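You operate a simulated robot arm through the tools that you are given. There is no shell and no other tool.

You are at the controls of a simulated robot arm. One attempt, no reset.

## Task
Swap in the blue-band cup and press the can with the blue top.
Fine: red-band cup into the free seat of the rack; hold the lever till the lamp turns green, slide out again.

Only the result counts: the job must be done as asked and must still hold three seconds after the hand-in. Knocking over, shifting, dropping, spilling or breaking anything else fails it.

## Robot
A 6-joint arm with a fingered hand, fixed in place. Base frame: the origin is on the floor under the middle of its stand, x ahead of it, y to its left, z up. Units: m, rad, N and s.
With the tool pointing down near the work surface it reaches from about 0.34 to 0.74 m from the base axis. Its first joint turns from -2.007 to 2.007 rad. Payload 4 kg.
The tool frame sits at the grasp point between the pads (the TCP): z along the fingers, y along the line on which they close. The tips reach 0.026 m beyond it. The gripper opens to 0.132 m; its body begins 0.073 m behind the TCP. The gripper is a hand of 4 fingers: y runs from the thumb to the fingers, the wrist lies at [0, 0, -0.239] in the tool frame, and closing takes about 1.5 s.
Orientation is that of the tool frame in the base frame, as a unit quaternion [x, y, z, w]. With the fingers straight down and closing along the base's y, the tool's x points along the base's -x, its y along +y and its z along -z.

## Interface
- The arm moves only by the tool servo_tool. Its argument "series" is a list that holds one entry, the list of rows, each a list of 6 numbers: the shift along the tool's x, y, z in m, then the turn, a rotation vector about the tool's x, y, z in rad. In form: [[[x, y, z, rx, ry, rz], ...]]. A call has 1 to 20 rows; each row shifts and turns the commanded pose from where the row before left it, along the tool's axes as they then stand. "claw" is the closure, from 0 (fully open) to 1 (shut), set as the call begins (left out, the last holds). Each row takes 0.2 s and may step no farther than 0.05 m and 0.15 rad from the row before; otherwise, or with a gripper value out of range, the whole call is refused. Where a pose cannot be reached the arm comes as near as it can. A force on the tool above 90 N (or 10 N above the force at the start of the call, whichever is more), or a blocked arm, ends the call early, and 0.2 s more pass. The fingers move at their own pace (about 0.153 m/s each) and stop on an object; they squeeze with about 28 N. The grip force told is the motor's: it shows also when the fingers shut on nothing. Time passes only in rows, and 0.2 s behind the last, so rows that do not move let the fingers close. It gives the time, the measured TCP pose, the force on the tool (base axes), the opening and the grip force at its end, in the units of the frame above (readings bear some noise), with the torque about the TCP (base axes, N m) and any sound that the robot's microphone picked up.
- Cameras (640 x 400 px; columns grow to the right, rows downward): "scene" is fixed at [0.4007, -0.5018, 1.4962]; the picture's right is [1.00, -0.09, 0.00], its down [-0.03, -0.28, -0.96] and it looks along [0.09, 0.96, -0.28] (base axes); focal length 351 px, centre (320, 200). "wrist" rides on the gripper at [0.068, 0.002, -0.097] in the tool frame; the picture's right is [-0.03, 1.00, 0.00], its down [-0.82, -0.02, -0.58] and it looks along [-0.58, -0.01, 0.82] (tool axes); focal length 270 px, centre (320, 200). There is no depth. A picture from a camera that has moved, and an enlarged one, comes with that camera's place and axes in the base frame and with its lens.
- grab_frame(camera): a new picture of that camera. No time passes.
- slide_trunk(by): slides the trunk up (or, below 0, down) by that many m; the arm rides with it, the base frame stays. It gives what a move gives, with no picture.
- set_fingers(finger1, finger2, finger3, thumb_bend): sets how far each is bent, from 0 (flat) to 100 (curled in); at 30 the hand is open as for a grip, at 70 the pads meet at the TCP. One left out holds its place. A second passes; each finger stops where it meets its share of the squeeze, and holds until it gets a number again. A gripper value or a shape takes the hand back. It gives what a move gives, with no picture; readings hold the bend of each and the force on the fingers (four entries, about 0 where the hand has none), thumb and palm.
- set_grasp(shape): the hand has 4 fingers and takes this shape, open, in about a second: jaw (thumb against the fingers, like two jaws); tri (thumb and two fingers); tip (a fingertip pinch); poke (one finger out to press); point (the index stretched); flat (the hand flat); cup (the hand cupped); fist (a fist). The gripper value then closes the fingers along that shape, each until it touches; the sizes above hold for jaw. It gives what a move gives, with no picture.
- zoom(camera, box): a new picture of the part [left, top, right, bottom] of that camera's present view, enlarged. No time passes.
- sign_off(): hands the job in; it is judged then, once.

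Places have to be worked out from the pictures, the camera data and where the tool is seen. Open the gripper and draw the arm clear of the work before you hand the job in, unless the task says otherwise.

The tools are called after "Request:" as a command line: name --argument value ..., lists and objects as JSON in quotes. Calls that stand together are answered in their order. servo_tool: Moves the arm, as the interface text tells. Its arguments: {"type":"object","properties":{"series":{"type":"array"},"claw":{"type":"number"}},"required":["series"]} The other tools are called the same way: slide_trunk (by) moves the trunk up or down; set_grasp (shape) gives the hand a shape; set_fingers (finger1, finger2, finger3, thumb_bend) moves the fingers one by one; grab_frame (camera) takes a picture; zoom (camera, box) takes an enlarged picture of a part of a camera's view; sign_off () hands the job in.

At the start:

```text
t: 0.0
position: [0.3041, 0.2733, 1.3991]
tool_rot: [0.001, 1.0, 0.0, 0.0]
ft_force: [0.2, -0.5, 0.3]
wrist_torque: [-0.01, 0.01, -0.02]
finger_gap: 0.1319
grasp_force: 0.1
shape: jaw
bend: [30.0, 30.0, 30.0, 30.0]
finger forces: [0.1, 0.1, 0.1, 0.1, 0.1, 0.0]
trunk travel left (down, up): [-0.925, 0.065]
```

scene: 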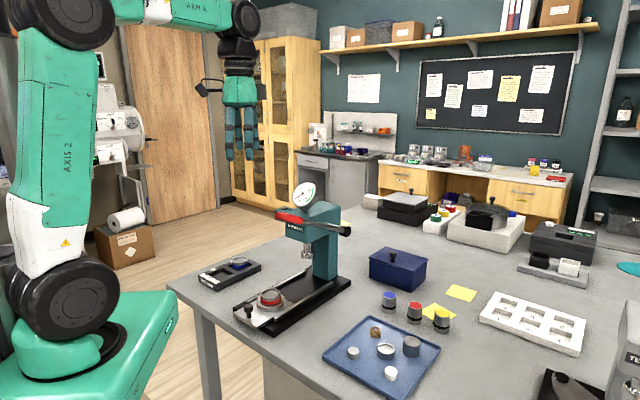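
wrist: 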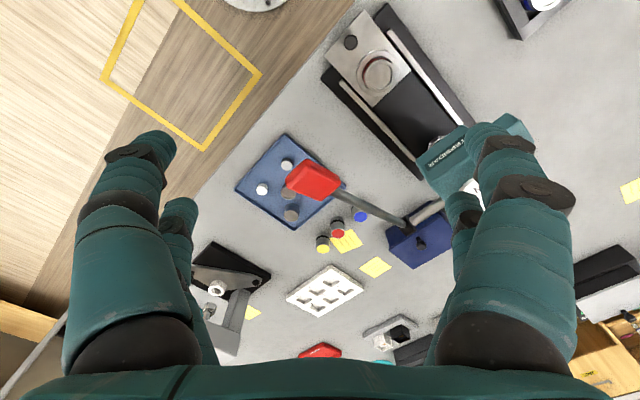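

I'll begin by looking closely at the press, the rack and the cans before moving anything.

Request:
zoom --camera "scene" --box '[180, 170, 370, 340]'

Request:
zoom --camera "scene" --box '[310, 240, 480, 390]'

Request:
zoom --camera "scene" --box '[360, 170, 640, 330]'

Request:
zoom --camera "wrist" --box '[200, 0, 500, 190]'

```text
2.35 times, centred on (275, 255) of scene
camera zoom: at [0.4007, -0.5018, 1.4962], right [1.0, -0.09, 0.0], down [-0.03, -0.28, -0.96], along [0.09, 0.96, -0.28], focal length 827 px, centre (426, 71)
```

zoom: 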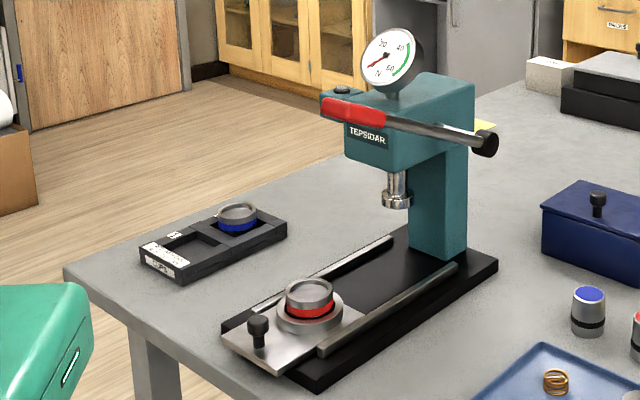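

```text
2.67 times, centred on (395, 315) of scene
camera zoom: at [0.4007, -0.5018, 1.4962], right [1.0, -0.09, 0.0], down [-0.03, -0.28, -0.96], along [0.09, 0.96, -0.28], focal length 937 px, centre (120, -107)
```

zoom: 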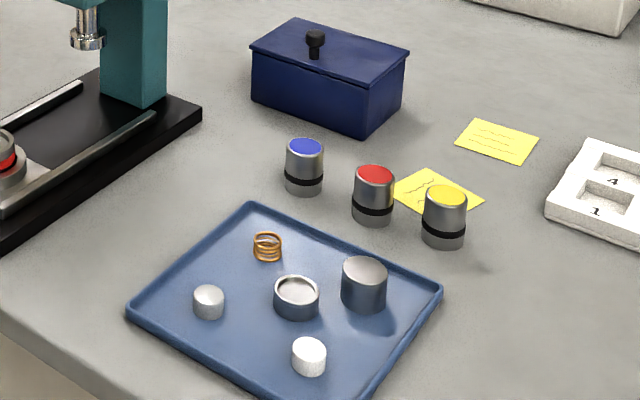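

```text
2.29 times, centred on (500, 250) of scene
camera zoom: at [0.4007, -0.5018, 1.4962], right [1.0, -0.09, 0.0], down [-0.03, -0.28, -0.96], along [0.09, 0.96, -0.28], focal length 803 px, centre (-91, 86)
```

zoom: 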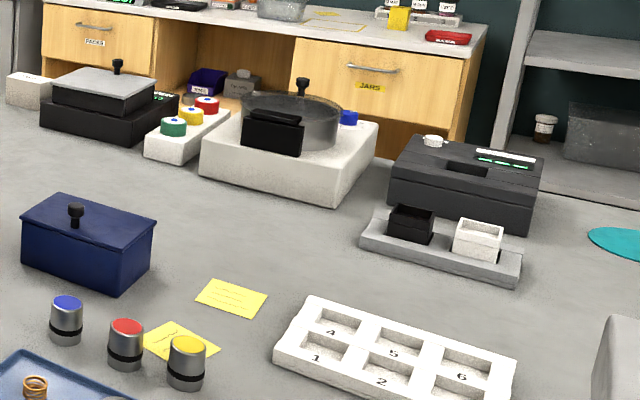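

```text
2.11 times, centred on (350, 95) of wrist
camera zoom: at [0.2359, 0.275, 1.4967], right [0.03, 1.0, 0.0], down [0.82, -0.02, 0.58], along [0.58, -0.01, -0.82], focal length 569 px, centre (257, 421)
```

zoom: 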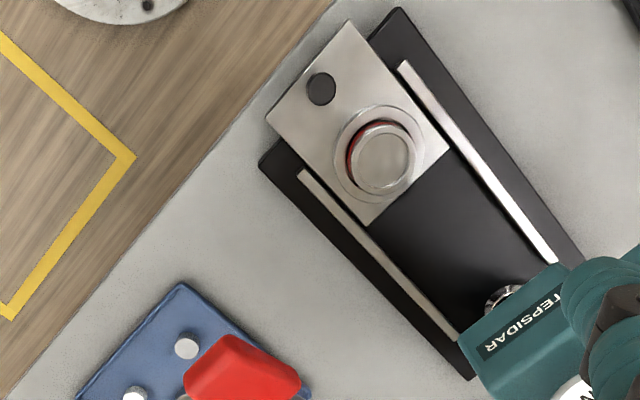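

The scene shows the press with its slide out carrying the red-band cup, the rack to its left with the blue-band cup, and the blue-top can near (0.68, 0.37). Triangulating gives the slide cup top near (0.339, 0.385, 0.967) and the lever handle near (0.395, 0.265, 1.234). I'll move the hand away from the lever and lower it for a closer wrist view.

Request:
servo_tool --series '[[[0.035, 0.0325, 0, 0, 0, 0], [0.035, 0.0325, 0, 0, 0, 0], [0.034, 0.0325, 0, 0, 0, 0], [0, 0, 0.05, 0, 0, 0], [0, 0, 0.05, 0, 0, 0], [0, 0, 0.05, 0, 0, 0], [0, 0, 0.05, 0, 0, 0], [0, 0, 0.049, 0, 0, 0]]]'

```text
t: 1.8
position: [0.2015, 0.3718, 1.1479]
tool_rot: [-0.001, 1.0, 0.0, 0.0]
ft_force: [-0.3, 0.8, 0.6]
wrist_torque: [-0.03, 0.04, 0.02]
finger_gap: 0.1322
grasp_force: 0.1
shape: jaw
bend: [30.0, 30.0, 30.0, 30.0]
finger forces: [0.1, 0.1, 0.1, 0.0, 0.1, 0.0]
trunk travel left (down, up): [-0.925, 0.065]
```

The arm arrived at (0.2015, 0.3718, 1.148) with no contact. Now I take pictures from here to measure the slide, cup and rack.

Request:
grab_frame --camera "wrist"

Request:
grab_frame --camera "scene"

Request:
zoom --camera "wrist" --box '[240, 130, 440, 255]'

```text
taken
camera wrist: at [0.1332, 0.3729, 1.2459], right [0.03, 1.0, 0.0], down [0.82, -0.02, 0.58], along [0.58, -0.01, -0.82], focal length 270 px, centre (320, 200)
```

wrist: 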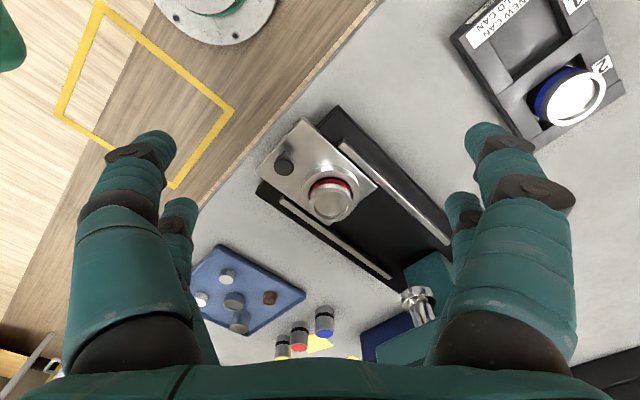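

```text
taken
```

scene: 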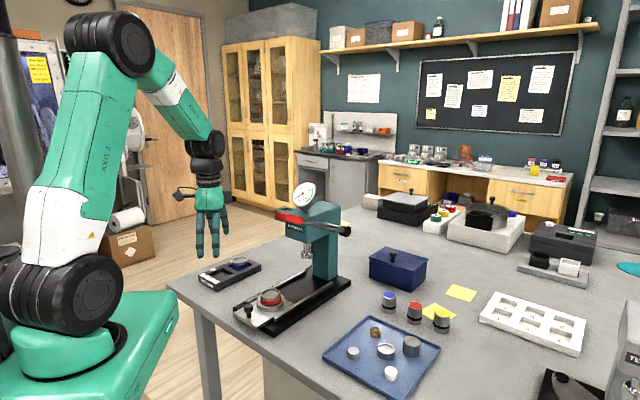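

```text
3.20 times, centred on (340, 192) of wrist
camera zoom: at [0.1332, 0.3729, 1.2459], right [0.03, 1.0, 0.0], down [0.82, -0.02, 0.58], along [0.58, -0.01, -0.82], focal length 865 px, centre (256, 224)
```

zoom: 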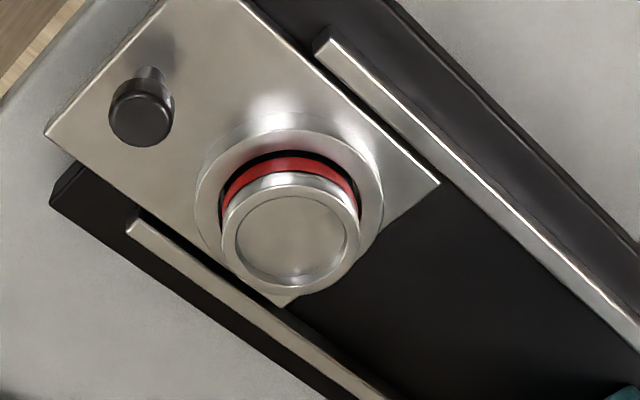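

The wrist view shows the red cup in its ring and labels on the rack. I zoom on the rack label and seats.

Request:
zoom --camera "wrist" --box '[440, 0, 640, 125]'

Request:
zoom --camera "scene" --box '[190, 245, 270, 295]'

Request:
zoom --camera "scene" --box '[270, 175, 370, 240]'

Request:
zoom --camera "scene" --box '[230, 265, 330, 330]'

```text
3.20 times, centred on (540, 62) of wrist
camera zoom: at [0.1332, 0.3729, 1.2459], right [0.03, 1.0, 0.0], down [0.82, -0.02, 0.58], along [0.58, -0.01, -0.82], focal length 865 px, centre (-384, 640)
```

zoom: 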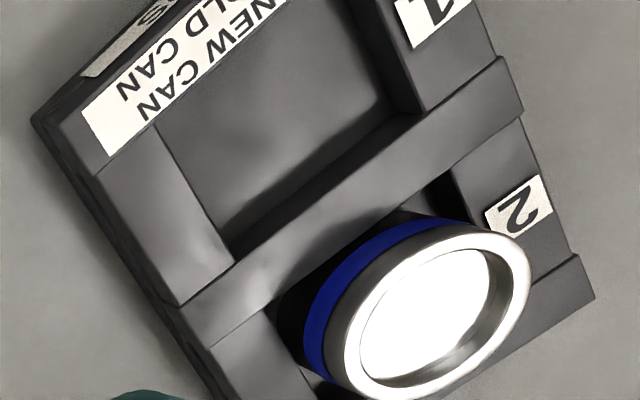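

```text
8.00 times, centred on (230, 270) of scene
camera zoom: at [0.4007, -0.5018, 1.4962], right [1.0, -0.09, 0.0], down [-0.03, -0.28, -0.96], along [0.09, 0.96, -0.28], focal length 2811 px, centre (1040, -360)
```

zoom: 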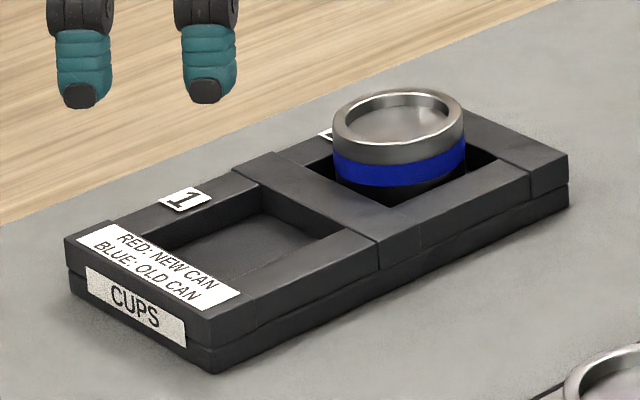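

```text
6.15 times, centred on (320, 208) of scene
camera zoom: at [0.4007, -0.5018, 1.4962], right [1.0, -0.09, 0.0], down [-0.03, -0.28, -0.96], along [0.09, 0.96, -0.28], focal length 2162 px, centre (320, 154)
```

zoom: 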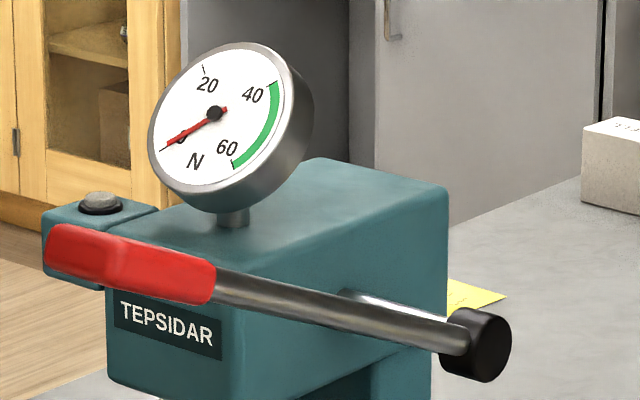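

```text
6.15 times, centred on (280, 298) of scene
camera zoom: at [0.4007, -0.5018, 1.4962], right [1.0, -0.09, 0.0], down [-0.03, -0.28, -0.96], along [0.09, 0.96, -0.28], focal length 2162 px, centre (566, -400)
```

zoom: 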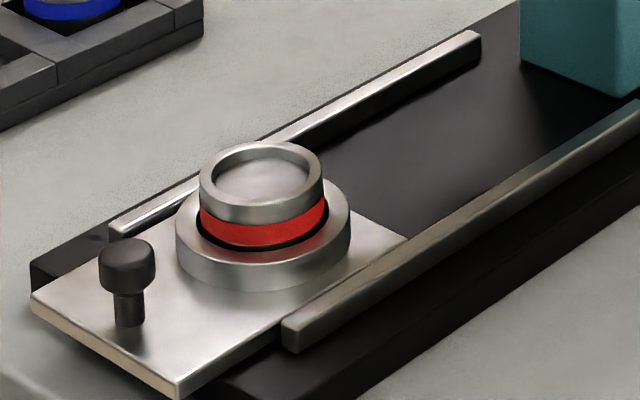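

The rack label reads "RED: NEW CAN / BLUE: OLD CAN"; seat 1 is free, and the dial has its green zone at about 40–60 N. I zoom on the hand itself to see the finger layout.

Request:
zoom --camera "scene" --box '[150, 120, 260, 270]'

Request:
zoom --camera "wrist" --box '[60, 110, 640, 400]'

```text
2.67 times, centred on (205, 195) of scene
camera zoom: at [0.4007, -0.5018, 1.4962], right [1.0, -0.09, 0.0], down [-0.03, -0.28, -0.96], along [0.09, 0.96, -0.28], focal length 937 px, centre (627, 213)
```

zoom: 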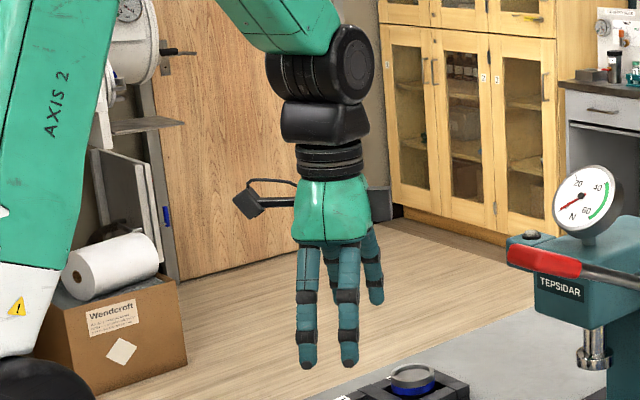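

```text
1.10 times, centred on (350, 255) of wrist
camera zoom: at [0.1332, 0.3729, 1.2459], right [0.03, 1.0, 0.0], down [0.82, -0.02, 0.58], along [0.58, -0.01, -0.82], focal length 298 px, centre (287, 139)
```

zoom: 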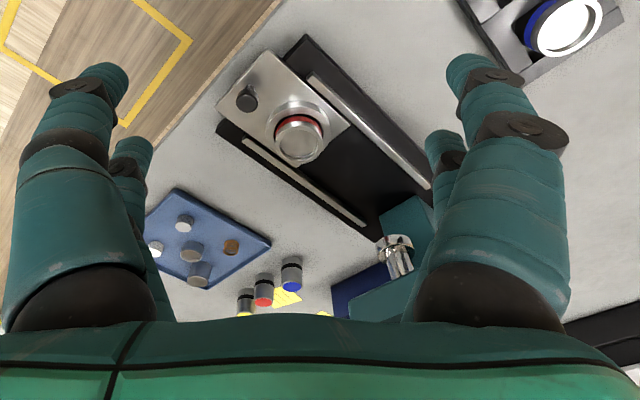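

The hand is two fingers facing two, about 0.04 m apart. I'll yaw the tool 45° so it closes across the slide/rack axis with the camera on the robot side, then move to look down on the rack.

Request:
servo_tool --series '[[[0, 0, 0, 0, 0, -0.1309], [0, 0, 0, 0, 0, -0.1309], [0, 0, 0, 0, 0, -0.1309], [0, 0, 0, 0, 0, -0.1309], [0, 0, 0, 0, 0, -0.1309], [0, 0, 0, 0, 0, -0.1309], [-0.0129, 0.0374, 0.0158, 0, 0, 0], [-0.0129, 0.0374, 0.0158, 0, 0, 0], [-0.0129, 0.0374, 0.0158, 0, 0, 0], [-0.0129, 0.0374, 0.0158, 0, 0, 0], [-0.0129, 0.0374, 0.0158, 0, 0, 0], [0, 0, 0, 0, 0, 0]]]'

Request:
grab_frame --camera "wrist"

Request:
zoom --camera "wrist" --box '[220, 110, 420, 235]'

```text
t: 4.4
position: [0.1127, 0.5463, 1.0681]
tool_rot: [-0.383, 0.924, 0.001, 0.0]
ft_force: [-0.4, 0.0, 0.4]
wrist_torque: [-0.02, -0.01, -0.02]
finger_gap: 0.1316
grasp_force: 0.1
shape: jaw
bend: [30.0, 30.0, 30.0, 30.0]
finger forces: [0.0, 0.1, 0.0, 0.0, 0.0, 0.0]
trunk travel left (down, up): [-0.925, 0.065]
```

```text
taken
camera wrist: at [0.0638, 0.4994, 1.1667], right [-0.69, 0.73, 0.0], down [0.59, 0.56, 0.58], along [0.42, 0.4, -0.82], focal length 270 px, centre (320, 200)
```

wrist: 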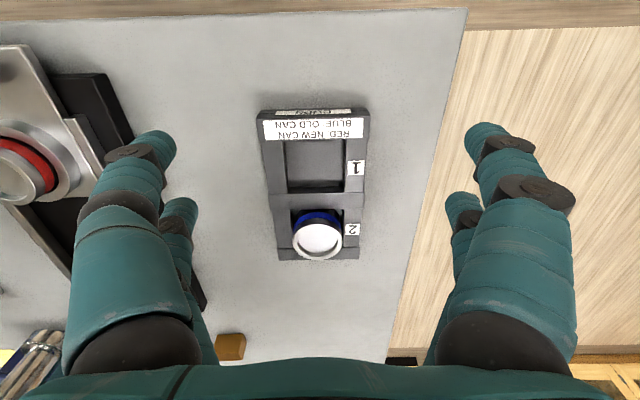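

```text
3.20 times, centred on (320, 172) of wrist
camera zoom: at [0.0638, 0.4994, 1.1667], right [-0.69, 0.73, 0.0], down [0.59, 0.56, 0.58], along [0.42, 0.4, -0.82], focal length 865 px, centre (320, 288)
```

zoom: 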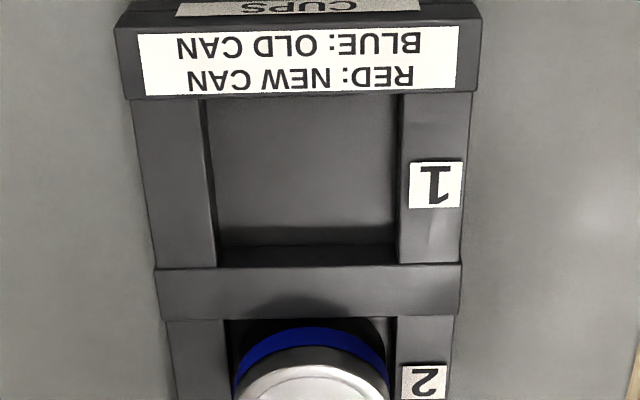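

The rack is aligned with the tool; seat 1 centre works out near (0.163, 0.589) and seat 2 near (0.221, 0.650), rack top z≈0.922. I'll part-close the hand in free air to see the finger shape and where the tips go at about the cup's width.

Request:
servo_tool --series '[[[0, 0, 0, 0, 0, 0], [0, 0, 0, 0, 0, 0], [0, 0, 0, 0, 0, 0], [0, 0, 0, 0, 0, 0]]]' --claw 0.42

Request:
grab_frame --camera "wrist"

Request:
zoom --camera "scene" --box '[170, 170, 270, 290]'

Request:
zoom --camera "wrist" --box '[250, 185, 390, 272]'

```text
t: 5.4
position: [0.1141, 0.5461, 1.0679]
tool_rot: [-0.382, 0.924, 0.0, -0.001]
ft_force: [1.0, 0.4, 0.4]
wrist_torque: [-0.05, 0.01, -0.01]
finger_gap: 0.0772
grasp_force: 0.2
shape: jaw
bend: [71.0, 71.0, 71.0, 70.0]
finger forces: [0.0, 0.1, 0.0, 0.0, 0.0, 0.0]
trunk travel left (down, up): [-0.925, 0.065]
```

```text
taken
camera wrist: at [0.0639, 0.4996, 1.1665], right [-0.69, 0.73, 0.0], down [0.59, 0.56, 0.58], along [0.42, 0.4, -0.82], focal length 270 px, centre (320, 200)
```

wrist: 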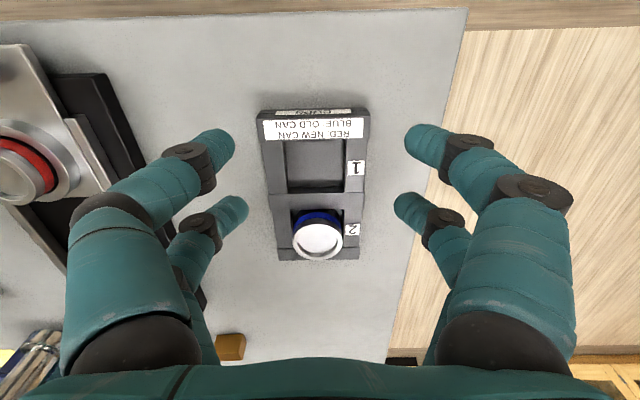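

```text
3.33 times, centred on (220, 230) of scene
camera zoom: at [0.4007, -0.5018, 1.4962], right [1.0, -0.09, 0.0], down [-0.03, -0.28, -0.96], along [0.09, 0.96, -0.28], focal length 1171 px, centre (653, 100)
```

zoom: 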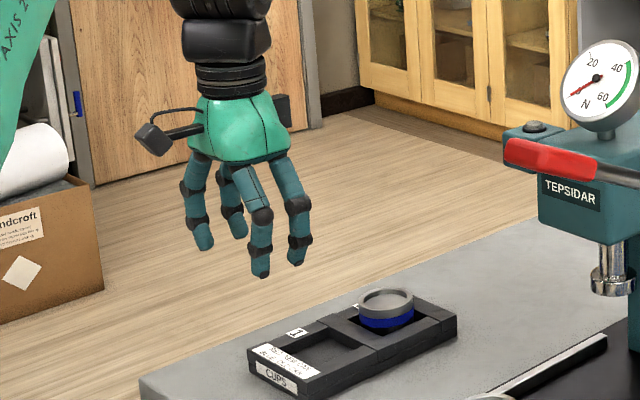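

```text
4.57 times, centred on (320, 228) of wrist
camera zoom: at [0.0639, 0.4996, 1.1665], right [-0.69, 0.73, 0.0], down [0.59, 0.56, 0.58], along [0.42, 0.4, -0.82], focal length 1236 px, centre (320, 70)
```

zoom: 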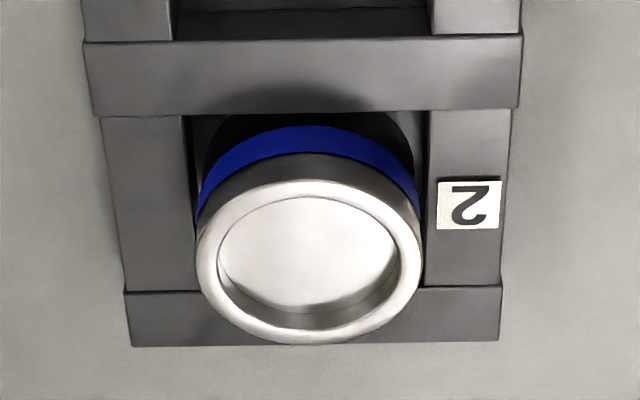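

At claw 0.42 the gap is 0.077 m with tips about 0.02–0.026 m beyond the TCP, which suits the 0.057 m cup. I move above the red cup at (0.340, 0.383) with TCP z≈1.05 to check alignment.

Request:
servo_tool --series '[[[-0.0063, -0.0393, 0.0026, 0, 0, 0], [-0.0063, -0.0393, 0.0026, 0, 0, 0], [-0.0063, -0.0393, 0.0026, 0, 0, 0], [-0.0063, -0.0393, 0.0026, 0, 0, 0], [-0.0063, -0.0393, 0.0026, 0, 0, 0], [-0.0063, -0.0393, 0.0026, 0, 0, 0], [-0.0063, -0.0393, 0.0026, 0, 0, 0], [0, 0, 0, 0, 0, 0], [0, 0, 0, 0, 0, 0]]]'

Request:
grab_frame --camera "wrist"

Request:
zoom --camera "wrist" --box '[240, 90, 400, 190]'

Request:
zoom --camera "scene" --box '[200, 180, 360, 330]'

```text
t: 7.4
position: [0.3386, 0.3859, 1.0543]
tool_rot: [-0.383, 0.924, 0.0, 0.001]
ft_force: [-0.3, 0.1, -0.7]
wrist_torque: [0.0, -0.01, 0.03]
finger_gap: 0.0769
grasp_force: 0.0
shape: jaw
bend: [71.0, 71.0, 71.0, 70.0]
finger forces: [0.0, 0.1, 0.1, 0.1, 0.0, 0.0]
trunk travel left (down, up): [-0.925, 0.065]
```

```text
taken
camera wrist: at [0.2889, 0.3393, 1.1525], right [-0.69, 0.73, 0.0], down [0.59, 0.56, 0.58], along [0.42, 0.4, -0.82], focal length 270 px, centre (320, 200)
```

wrist: 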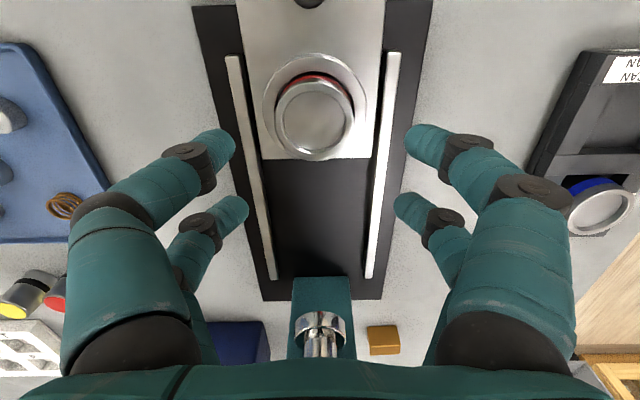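

```text
4.00 times, centred on (320, 140) of wrist
camera zoom: at [0.2889, 0.3393, 1.1525], right [-0.69, 0.73, 0.0], down [0.59, 0.56, 0.58], along [0.42, 0.4, -0.82], focal length 1081 px, centre (320, 440)
```

zoom: 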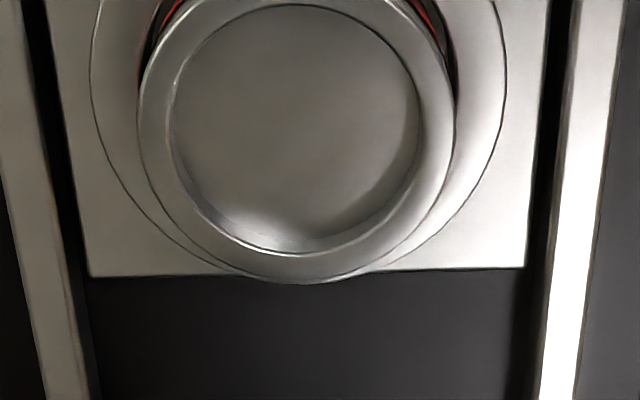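

```text
2.67 times, centred on (280, 255) of scene
camera zoom: at [0.4007, -0.5018, 1.4962], right [1.0, -0.09, 0.0], down [-0.03, -0.28, -0.96], along [0.09, 0.96, -0.28], focal length 937 px, centre (427, 53)
```

zoom: 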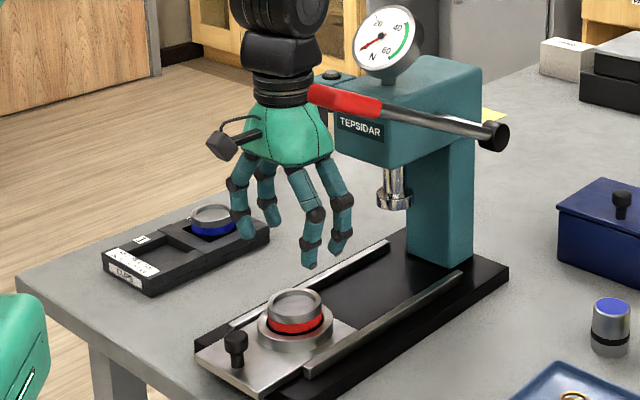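

The slide and rack axes line up with the tool yaw (45°). The cup centre sits about +4 mm in tool x and −4 mm in tool y from the TCP axis; I correct that and descend to TCP z≈0.992 with tips just at cup-top level.

Request:
servo_tool --series '[[[0.0038, -0.0042, 0.02, 0, 0, 0], [0, 0, 0.02, 0, 0, 0], [0, 0, 0.015, 0, 0, 0], [0, 0, 0.0075, 0, 0, 0], [0, 0, 0, 0, 0, 0]]]'

Request:
grab_frame --camera "wrist"

Request:
zoom --camera "scene" --box '[230, 240, 330, 320]'

```text
t: 8.6
position: [0.3384, 0.3808, 0.9906]
tool_rot: [-0.382, 0.924, 0.0, 0.0]
ft_force: [0.3, 0.1, 0.0]
wrist_torque: [-0.03, 0.01, -0.02]
finger_gap: 0.077
grasp_force: 0.0
shape: jaw
bend: [71.0, 71.0, 71.0, 70.0]
finger forces: [0.0, 0.0, 0.0, 0.0, 0.0, 0.0]
trunk travel left (down, up): [-0.925, 0.065]
```

```text
taken
camera wrist: at [0.2886, 0.3328, 1.0878], right [-0.69, 0.73, 0.0], down [0.59, 0.56, 0.58], along [0.42, 0.4, -0.82], focal length 270 px, centre (320, 200)
```

wrist: 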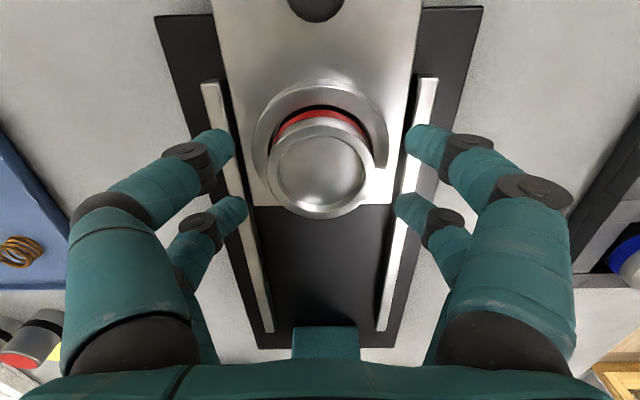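

```text
5.00 times, centred on (280, 280) of scene
camera zoom: at [0.4007, -0.5018, 1.4962], right [1.0, -0.09, 0.0], down [-0.03, -0.28, -0.96], along [0.09, 0.96, -0.28], focal length 1757 px, centre (520, -200)
```

zoom: 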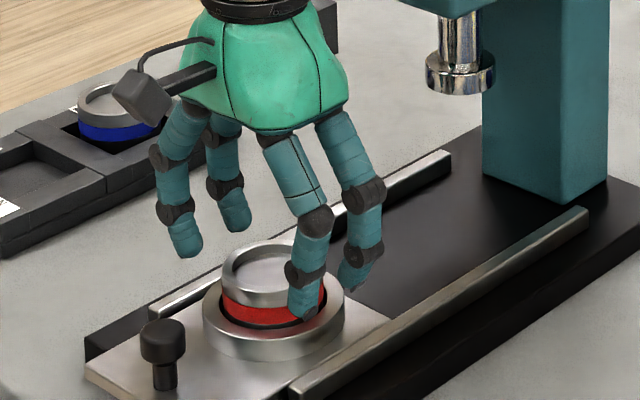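

The cup now sits on the tool axis (image (319,169) against expected (320,171)). I lower 12 mm more so the tips are just above the ring, then look.

Request:
servo_tool --series '[[[0, 0, 0.006, 0, 0, 0], [0, 0, 0.006, 0, 0, 0], [0, 0, 0, 0, 0, 0]]]'

Request:
zoom --camera "scene" --box '[250, 265, 310, 313]'

Request:
zoom --camera "wrist" --box '[200, 60, 440, 240]'

```text
t: 9.4
position: [0.3376, 0.3806, 0.9795]
tool_rot: [-0.383, 0.924, -0.001, 0.0]
ft_force: [-0.2, -0.1, -0.2]
wrist_torque: [0.03, 0.01, 0.02]
finger_gap: 0.077
grasp_force: 0.0
shape: jaw
bend: [71.0, 71.0, 71.0, 70.0]
finger forces: [0.0, 0.1, 0.1, 0.0, 0.0, 0.0]
trunk travel left (down, up): [-0.925, 0.065]
```

```text
8.33 times, centred on (280, 289) of scene
camera zoom: at [0.4007, -0.5018, 1.4962], right [1.0, -0.09, 0.0], down [-0.03, -0.28, -0.96], along [0.09, 0.96, -0.28], focal length 2928 px, centre (653, -542)
```

zoom: 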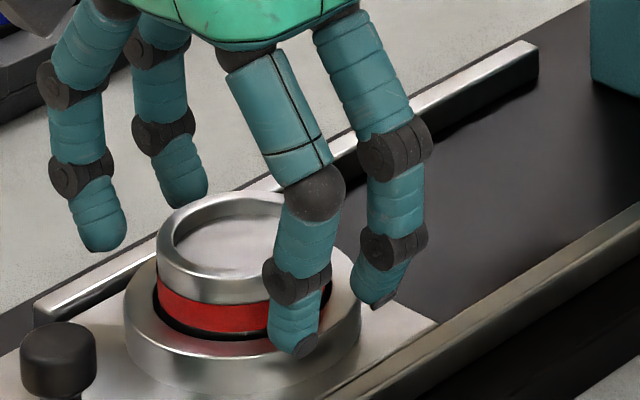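

```text
2.22 times, centred on (320, 150) of wrist
camera zoom: at [0.2887, 0.3327, 1.0762], right [-0.69, 0.73, 0.0], down [0.59, 0.56, 0.58], along [0.42, 0.4, -0.82], focal length 601 px, centre (320, 311)
```

zoom: 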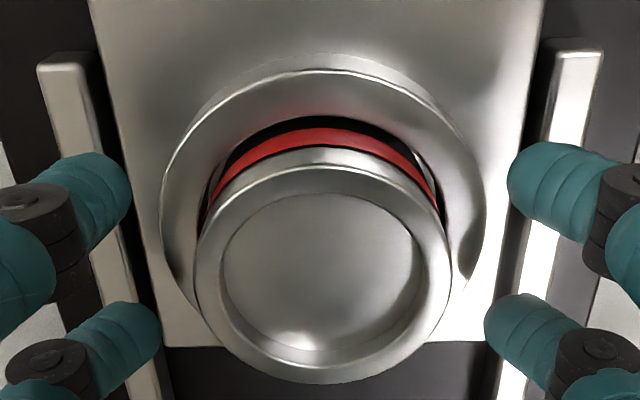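

Triangulating the tip and the ring edge gives roughly 8 mm between tip and ring top. I lower 5 mm and close part-way (fingers near the wall), watching forces.

Request:
servo_tool --series '[[[0, 0, 0.0025, 0, 0, 0], [0, 0, 0.0025, 0, 0, 0], [0, 0, 0, 0, 0, 0]]]'

Request:
servo_tool --series '[[[0, 0, 0, 0, 0, 0], [0, 0, 0, 0, 0, 0], [0, 0, 0, 0, 0, 0], [0, 0, 0, 0, 0, 0]]]' --claw 0.55

Request:
zoom --camera "scene" --box '[250, 265, 310, 313]'

Request:
zoom --camera "wrist" --box '[200, 60, 440, 240]'

```text
t: 10.2
position: [0.338, 0.3781, 0.9737]
tool_rot: [-0.383, 0.924, 0.0, -0.001]
ft_force: [0.4, 0.0, 0.0]
wrist_torque: [0.0, -0.02, -0.01]
finger_gap: 0.0773
grasp_force: 0.1
shape: jaw
bend: [71.0, 71.0, 71.0, 70.0]
finger forces: [0.0, 0.0, 0.0, 0.1, 0.1, 0.0]
trunk travel left (down, up): [-0.925, 0.065]
```

```text
t: 11.2
position: [0.3384, 0.3785, 0.9727]
tool_rot: [-0.382, 0.924, 0.0, 0.0]
ft_force: [-0.2, 0.3, 0.5]
wrist_torque: [-0.01, -0.03, 0.02]
finger_gap: 0.06
grasp_force: 0.1
shape: jaw
bend: [73.0, 73.0, 73.0, 70.0]
finger forces: [0.1, 0.0, 0.0, 0.0, 0.0, 0.1]
trunk travel left (down, up): [-0.925, 0.065]
```

```text
8.33 times, centred on (280, 289) of scene
camera zoom: at [0.4007, -0.5018, 1.4962], right [1.0, -0.09, 0.0], down [-0.03, -0.28, -0.96], along [0.09, 0.96, -0.28], focal length 2928 px, centre (653, -542)
```

zoom: 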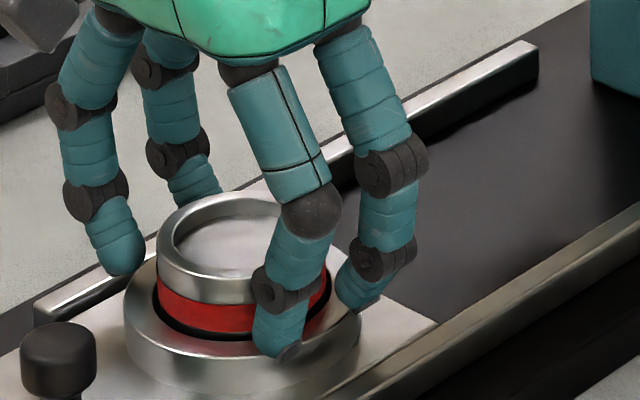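

```text
2.22 times, centred on (320, 150) of wrist
camera zoom: at [0.2894, 0.332, 1.0714], right [-0.69, 0.73, 0.0], down [0.59, 0.56, 0.58], along [0.42, 0.4, -0.82], focal length 601 px, centre (320, 311)
```

zoom: 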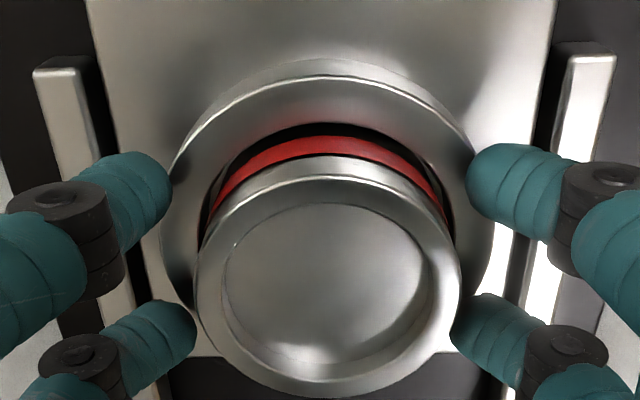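

Tips surround the cup between ring and rim; the cup is about 2 mm toward the press and 1 mm to +y of the tool axis. I nudge by that and close the hand on it.

Request:
servo_tool --series '[[[-0.002, 0.001, 0, 0, 0, 0], [0, 0, 0, 0, 0, 0]]]'

Request:
servo_tool --series '[[[0, 0, 0, 0, 0, 0], [0, 0, 0, 0, 0, 0], [0, 0, 0, 0, 0, 0], [0, 0, 0, 0, 0, 0], [0, 0, 0, 0, 0, 0]]]' --claw 1.0

Request:
zoom --camera "scene" --box '[250, 265, 310, 313]'

Request:
zoom --camera "wrist" --box '[200, 60, 440, 240]'

```text
t: 11.8
position: [0.34, 0.3825, 0.9737]
tool_rot: [-0.382, 0.924, 0.0, 0.0]
ft_force: [0.2, 0.3, -0.4]
wrist_torque: [0.01, -0.02, 0.04]
finger_gap: 0.0601
grasp_force: 0.1
shape: jaw
bend: [73.0, 73.0, 73.0, 70.0]
finger forces: [0.1, 0.0, 0.0, 0.0, 0.1, 0.0]
trunk travel left (down, up): [-0.925, 0.065]
```

```text
t: 13.0
position: [0.34, 0.3822, 0.9741]
tool_rot: [-0.382, 0.924, 0.0, 0.0]
ft_force: [0.2, -0.2, -0.3]
wrist_torque: [-0.03, -0.01, 0.0]
finger_gap: 0.0372
grasp_force: 27.9
shape: jaw
bend: [74.0, 74.0, 74.0, 70.0]
finger forces: [26.7, 26.2, 23.5, 0.0, 26.6, 0.0]
trunk travel left (down, up): [-0.925, 0.065]
```

```text
8.33 times, centred on (280, 289) of scene
camera zoom: at [0.4007, -0.5018, 1.4962], right [1.0, -0.09, 0.0], down [-0.03, -0.28, -0.96], along [0.09, 0.96, -0.28], focal length 2928 px, centre (653, -542)
```

zoom: 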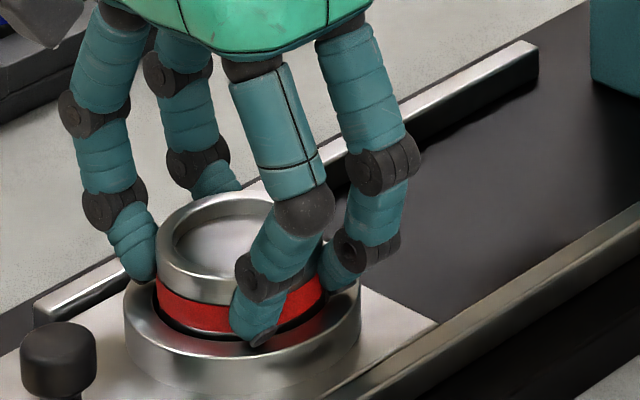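

```text
2.22 times, centred on (320, 150) of wrist
camera zoom: at [0.2904, 0.3348, 1.0713], right [-0.69, 0.73, 0.0], down [0.59, 0.56, 0.58], along [0.42, 0.4, -0.82], focal length 601 px, centre (320, 311)
```

zoom: 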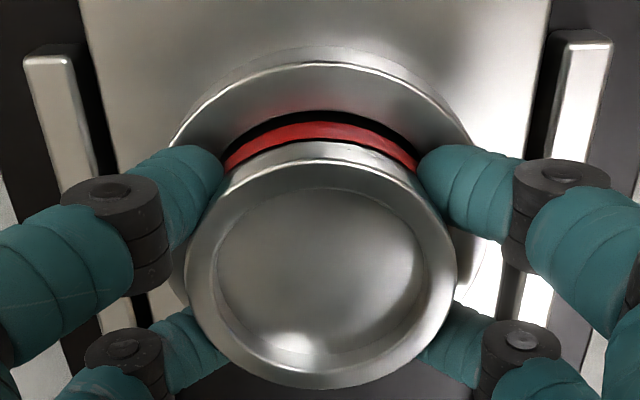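

The grip is firm (about 26 N on each finger) with the cup centred; seated TCP pose is about (0.340, 0.382, 0.974), which I'll reuse. I lift it gently and check.

Request:
servo_tool --series '[[[0, 0, -0.004, 0, 0, 0], [0, 0, -0.006, 0, 0, 0], [0, 0, -0.01, 0, 0, 0], [0, 0, -0.02, 0, 0, 0], [0, 0, -0.03, 0, 0, 0], [0, 0, -0.03, 0, 0, 0], [0, 0, 0, 0, 0, 0]]]'

Request:
zoom --camera "scene" --box '[230, 220, 330, 320]'

Request:
grab_frame --camera "wrist"

```text
t: 14.6
position: [0.3412, 0.3825, 1.0716]
tool_rot: [-0.383, 0.924, 0.0, -0.001]
ft_force: [0.9, -0.1, -3.7]
wrist_torque: [-0.02, 0.01, 0.02]
finger_gap: 0.0372
grasp_force: 28.0
shape: jaw
bend: [74.0, 74.0, 74.0, 70.0]
finger forces: [26.7, 26.1, 23.5, 0.0, 26.8, 0.0]
trunk travel left (down, up): [-0.925, 0.065]
```

```text
4.00 times, centred on (280, 270) of scene
camera zoom: at [0.4007, -0.5018, 1.4962], right [1.0, -0.09, 0.0], down [-0.03, -0.28, -0.96], along [0.09, 0.96, -0.28], focal length 1406 px, centre (480, -80)
```

zoom: 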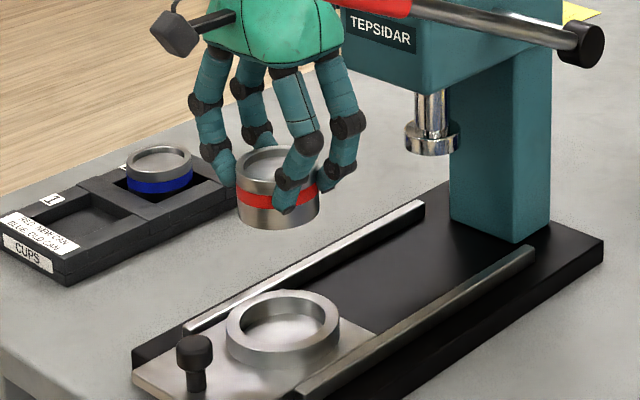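

```text
taken
camera wrist: at [0.2916, 0.3346, 1.1708], right [-0.69, 0.72, 0.0], down [0.59, 0.56, 0.58], along [0.42, 0.4, -0.82], focal length 270 px, centre (320, 200)
```

wrist: 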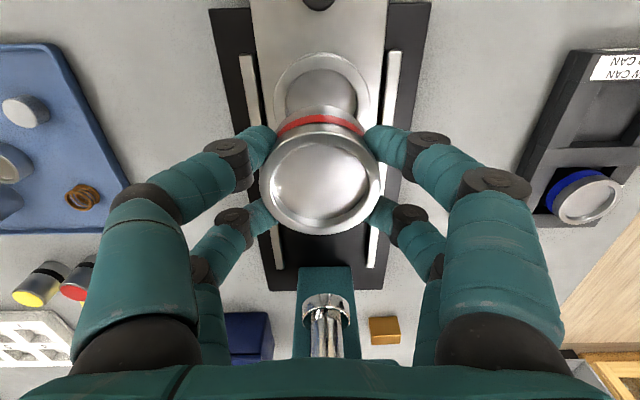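

The red cup is lifted cleanly (about 0.38 kg, 35 mm tall). I carry it over to above seat 1, keeping it at about this height.

Request:
servo_tool --series '[[[-0.0029, 0.0389, 0, 0, 0, 0], [-0.0029, 0.0389, 0, 0, 0, 0], [-0.0029, 0.0389, 0, 0, 0, 0], [-0.0029, 0.0389, 0, 0, 0, 0], [-0.0029, 0.0389, 0, 0, 0, 0], [-0.0029, 0.0389, 0, 0, 0, 0], [-0.0029, 0.0389, 0.02, 0, 0, 0], [0, 0, 0.02, 0, 0, 0], [0, 0, 0, 0, 0, 0], [0, 0, 0, 0, 0, 0]]]'

Request:
grab_frame --camera "wrist"

Request:
zoom --camera "wrist" --box '[220, 60, 420, 185]'

Request:
zoom --camera "scene" --box '[180, 230, 280, 295]'

```text
t: 16.8
position: [0.1631, 0.5906, 1.0306]
tool_rot: [-0.383, 0.924, 0.0, 0.0]
ft_force: [0.2, 0.4, -4.4]
wrist_torque: [-0.02, 0.02, 0.04]
finger_gap: 0.037
grasp_force: 27.6
shape: jaw
bend: [74.0, 74.0, 74.0, 70.0]
finger forces: [27.2, 27.0, 24.2, 0.0, 27.4, 0.0]
trunk travel left (down, up): [-0.925, 0.065]
```

```text
taken
camera wrist: at [0.1137, 0.5435, 1.1293], right [-0.69, 0.73, 0.0], down [0.59, 0.56, 0.58], along [0.42, 0.4, -0.82], focal length 270 px, centre (320, 200)
```

wrist: 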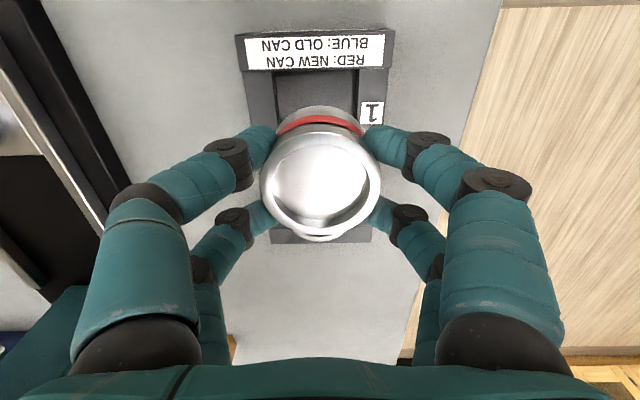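

```text
3.20 times, centred on (320, 122) of wrist
camera zoom: at [0.1137, 0.5435, 1.1293], right [-0.69, 0.73, 0.0], down [0.59, 0.56, 0.58], along [0.42, 0.4, -0.82], focal length 865 px, centre (320, 448)
```

zoom: 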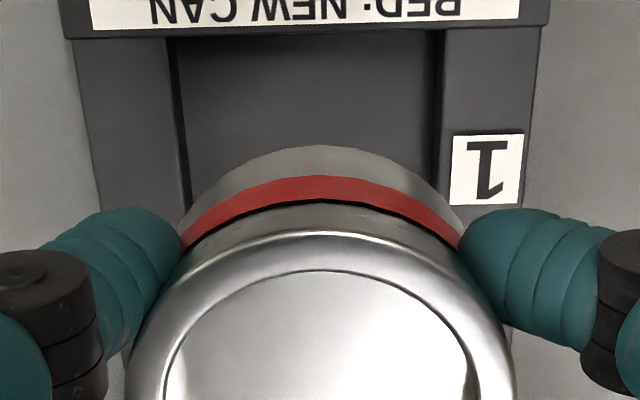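

```text
6.15 times, centred on (230, 262) of scene
camera zoom: at [0.4007, -0.5018, 1.4962], right [1.0, -0.09, 0.0], down [-0.03, -0.28, -0.96], along [0.09, 0.96, -0.28], focal length 2162 px, centre (874, -185)
```

zoom: 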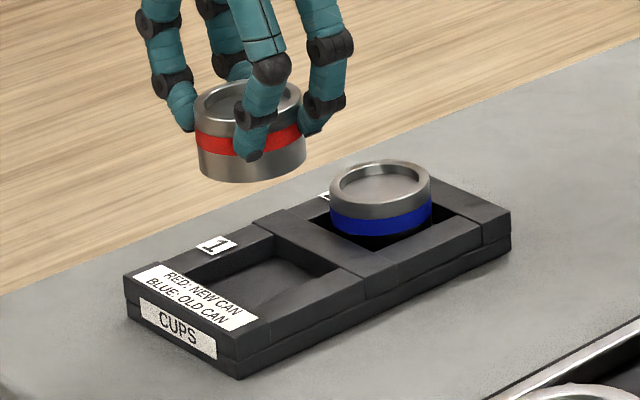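

The lateral alignment over seat 1 looks within a millimetre; I need a sharper scene view of the seat corners to fix the along-rack position.

Request:
zoom --camera "scene" --box '[198, 262, 238, 292]'

Request:
zoom --camera "scene" --box '[205, 235, 245, 265]'

```text
13.33 times, centred on (218, 277) of scene
camera zoom: at [0.4007, -0.5018, 1.4962], right [1.0, -0.09, 0.0], down [-0.03, -0.28, -0.96], along [0.09, 0.96, -0.28], focal length 4686 px, centre (1680, -827)
```

zoom: 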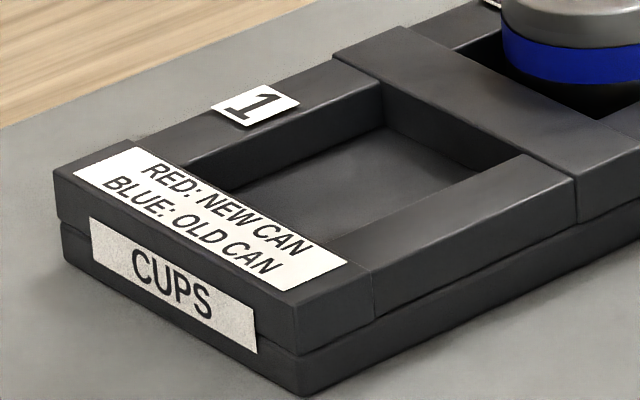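

```text
13.33 times, centred on (225, 250) of scene
camera zoom: at [0.4007, -0.5018, 1.4962], right [1.0, -0.09, 0.0], down [-0.03, -0.28, -0.96], along [0.09, 0.96, -0.28], focal length 4686 px, centre (1587, -467)
```

zoom: 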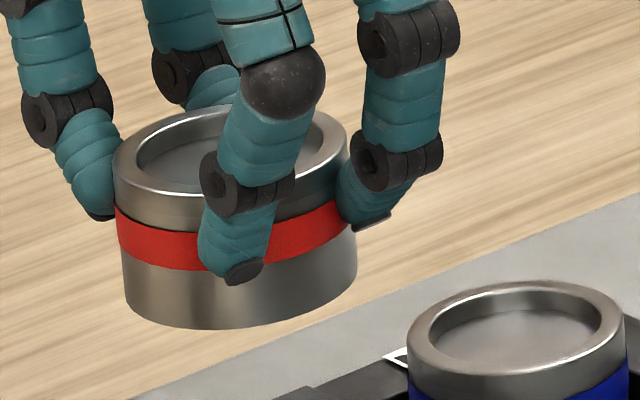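

Combining both cameras, the held cup is within about 1 mm of seat 1's centre (rack top z≈0.924). I shift 1 mm toward the label end and lower to about 12 mm above the rack for a closer check.

Request:
servo_tool --series '[[[0.001, 0, 0.02, 0, 0, 0], [0, 0, 0.02, 0, 0, 0], [0, 0, 0.01, 0, 0, 0], [0, 0, 0, 0, 0, 0], [0, 0, 0, 0, 0, 0]]]'

Request:
zoom --camera "wrist" --box '[220, 0, 420, 125]'

Request:
zoom --camera "scene" --box '[198, 250, 248, 290]'

```text
t: 18.0
position: [0.1604, 0.589, 0.9829]
tool_rot: [-0.382, 0.924, 0.0, -0.001]
ft_force: [0.0, 0.2, -4.8]
wrist_torque: [-0.02, -0.01, -0.04]
finger_gap: 0.0371
grasp_force: 28.2
shape: jaw
bend: [74.0, 74.0, 74.0, 70.0]
finger forces: [27.2, 26.9, 24.2, 0.1, 27.4, 0.0]
trunk travel left (down, up): [-0.925, 0.065]
```

```text
3.20 times, centred on (320, 62) of wrist
camera zoom: at [0.1114, 0.5411, 1.0803], right [-0.69, 0.72, 0.0], down [0.59, 0.56, 0.58], along [0.42, 0.4, -0.82], focal length 865 px, centre (320, 640)
```

zoom: 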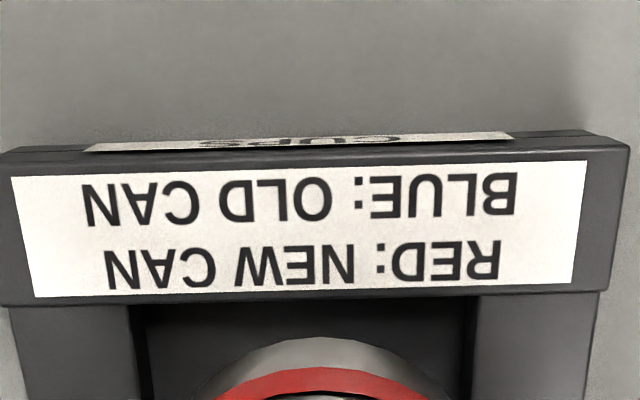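

```text
10.00 times, centred on (223, 270) of scene
camera zoom: at [0.4007, -0.5018, 1.4962], right [1.0, -0.09, 0.0], down [-0.03, -0.28, -0.96], along [0.09, 0.96, -0.28], focal length 3514 px, centre (1290, -500)
```

zoom: 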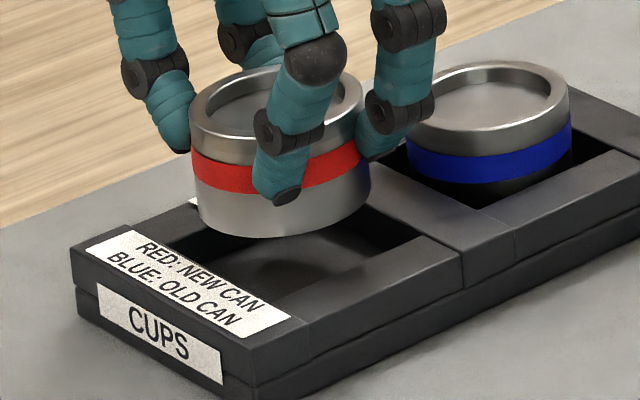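

The close wrist view puts seat 1's centre within 0.2 mm along the rack and about −0.9 mm in tool y. I correct that and lower to the level where the cup bottom should just be entering the seat, checking force.

Request:
servo_tool --series '[[[0, -0.0008, 0.005, 0, 0, 0], [0, 0, 0.005, 0, 0, 0], [0, 0, 0.004, 0, 0, 0], [0, 0, 0.003, 0, 0, 0], [0, 0, 0, 0, 0, 0]]]'

Request:
zoom --camera "scene" --box '[198, 250, 248, 290]'

Request:
grab_frame --camera "wrist"

```text
t: 19.2
position: [0.1628, 0.5881, 0.9655]
tool_rot: [-0.383, 0.924, 0.0, 0.0]
ft_force: [0.2, 0.6, -3.9]
wrist_torque: [0.01, 0.02, 0.01]
finger_gap: 0.0367
grasp_force: 28.0
shape: jaw
bend: [74.0, 74.0, 74.0, 70.0]
finger forces: [27.1, 27.0, 24.1, 0.0, 27.4, 0.0]
trunk travel left (down, up): [-0.925, 0.065]
```

```text
10.00 times, centred on (223, 270) of scene
camera zoom: at [0.4007, -0.5018, 1.4962], right [1.0, -0.09, 0.0], down [-0.03, -0.28, -0.96], along [0.09, 0.96, -0.28], focal length 3514 px, centre (1290, -500)
```

zoom: 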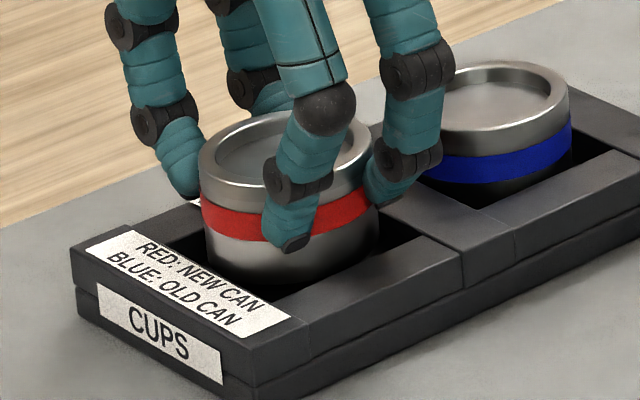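

```text
taken
camera wrist: at [0.113, 0.5406, 1.0633], right [-0.69, 0.73, 0.0], down [0.59, 0.56, 0.58], along [0.42, 0.4, -0.82], focal length 270 px, centre (320, 200)
```

wrist: 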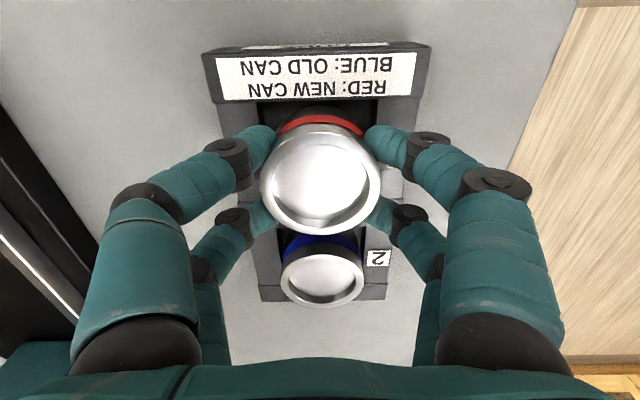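

The cup bottom is entering the seat without contact force. I lower further to TCP z≈0.955.

Request:
servo_tool --series '[[[0, 0, 0.004, 0, 0, 0], [0, 0, 0.004, 0, 0, 0], [0, 0, 0.003, 0, 0, 0], [0, 0, 0, 0, 0, 0]]]'

Request:
zoom --camera "scene" --box '[198, 250, 248, 290]'

```text
t: 20.2
position: [0.163, 0.5891, 0.955]
tool_rot: [-0.383, 0.924, 0.0, 0.0]
ft_force: [-0.7, 0.4, -4.0]
wrist_torque: [0.02, 0.02, -0.01]
finger_gap: 0.0368
grasp_force: 28.1
shape: jaw
bend: [74.0, 74.0, 74.0, 70.0]
finger forces: [27.2, 26.9, 24.2, 0.0, 27.4, 0.1]
trunk travel left (down, up): [-0.925, 0.065]
```

```text
10.00 times, centred on (223, 270) of scene
camera zoom: at [0.4007, -0.5018, 1.4962], right [1.0, -0.09, 0.0], down [-0.03, -0.28, -0.96], along [0.09, 0.96, -0.28], focal length 3514 px, centre (1290, -500)
```

zoom: 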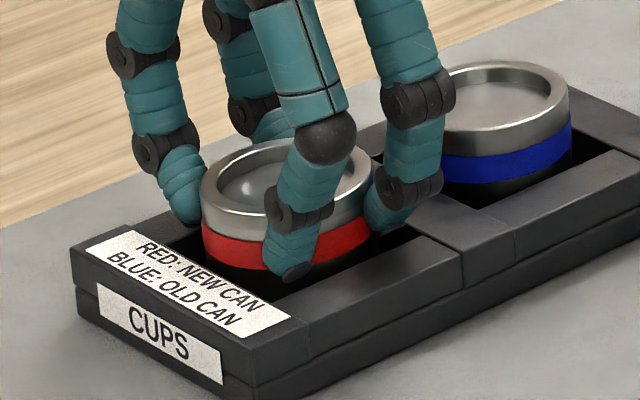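

Still hanging free in the seat (Fz unchanged). I keep lowering in 1.5 mm steps until it bottoms out.

Request:
servo_tool --series '[[[0, 0, 0.0015, 0, 0, 0], [0, 0, 0.0015, 0, 0, 0], [0, 0, 0, 0, 0, 0]]]'

```text
t: 21.0
position: [0.1614, 0.5877, 0.9534]
tool_rot: [-0.383, 0.924, 0.001, 0.001]
ft_force: [1.6, 1.4, 9.5]
wrist_torque: [-0.04, 0.0, -0.03]
finger_gap: 0.0368
grasp_force: 28.3
shape: jaw
bend: [74.0, 74.0, 74.0, 70.0]
finger forces: [27.7, 28.0, 25.3, 0.0, 28.4, 0.0]
trunk travel left (down, up): [-0.925, 0.065]
```

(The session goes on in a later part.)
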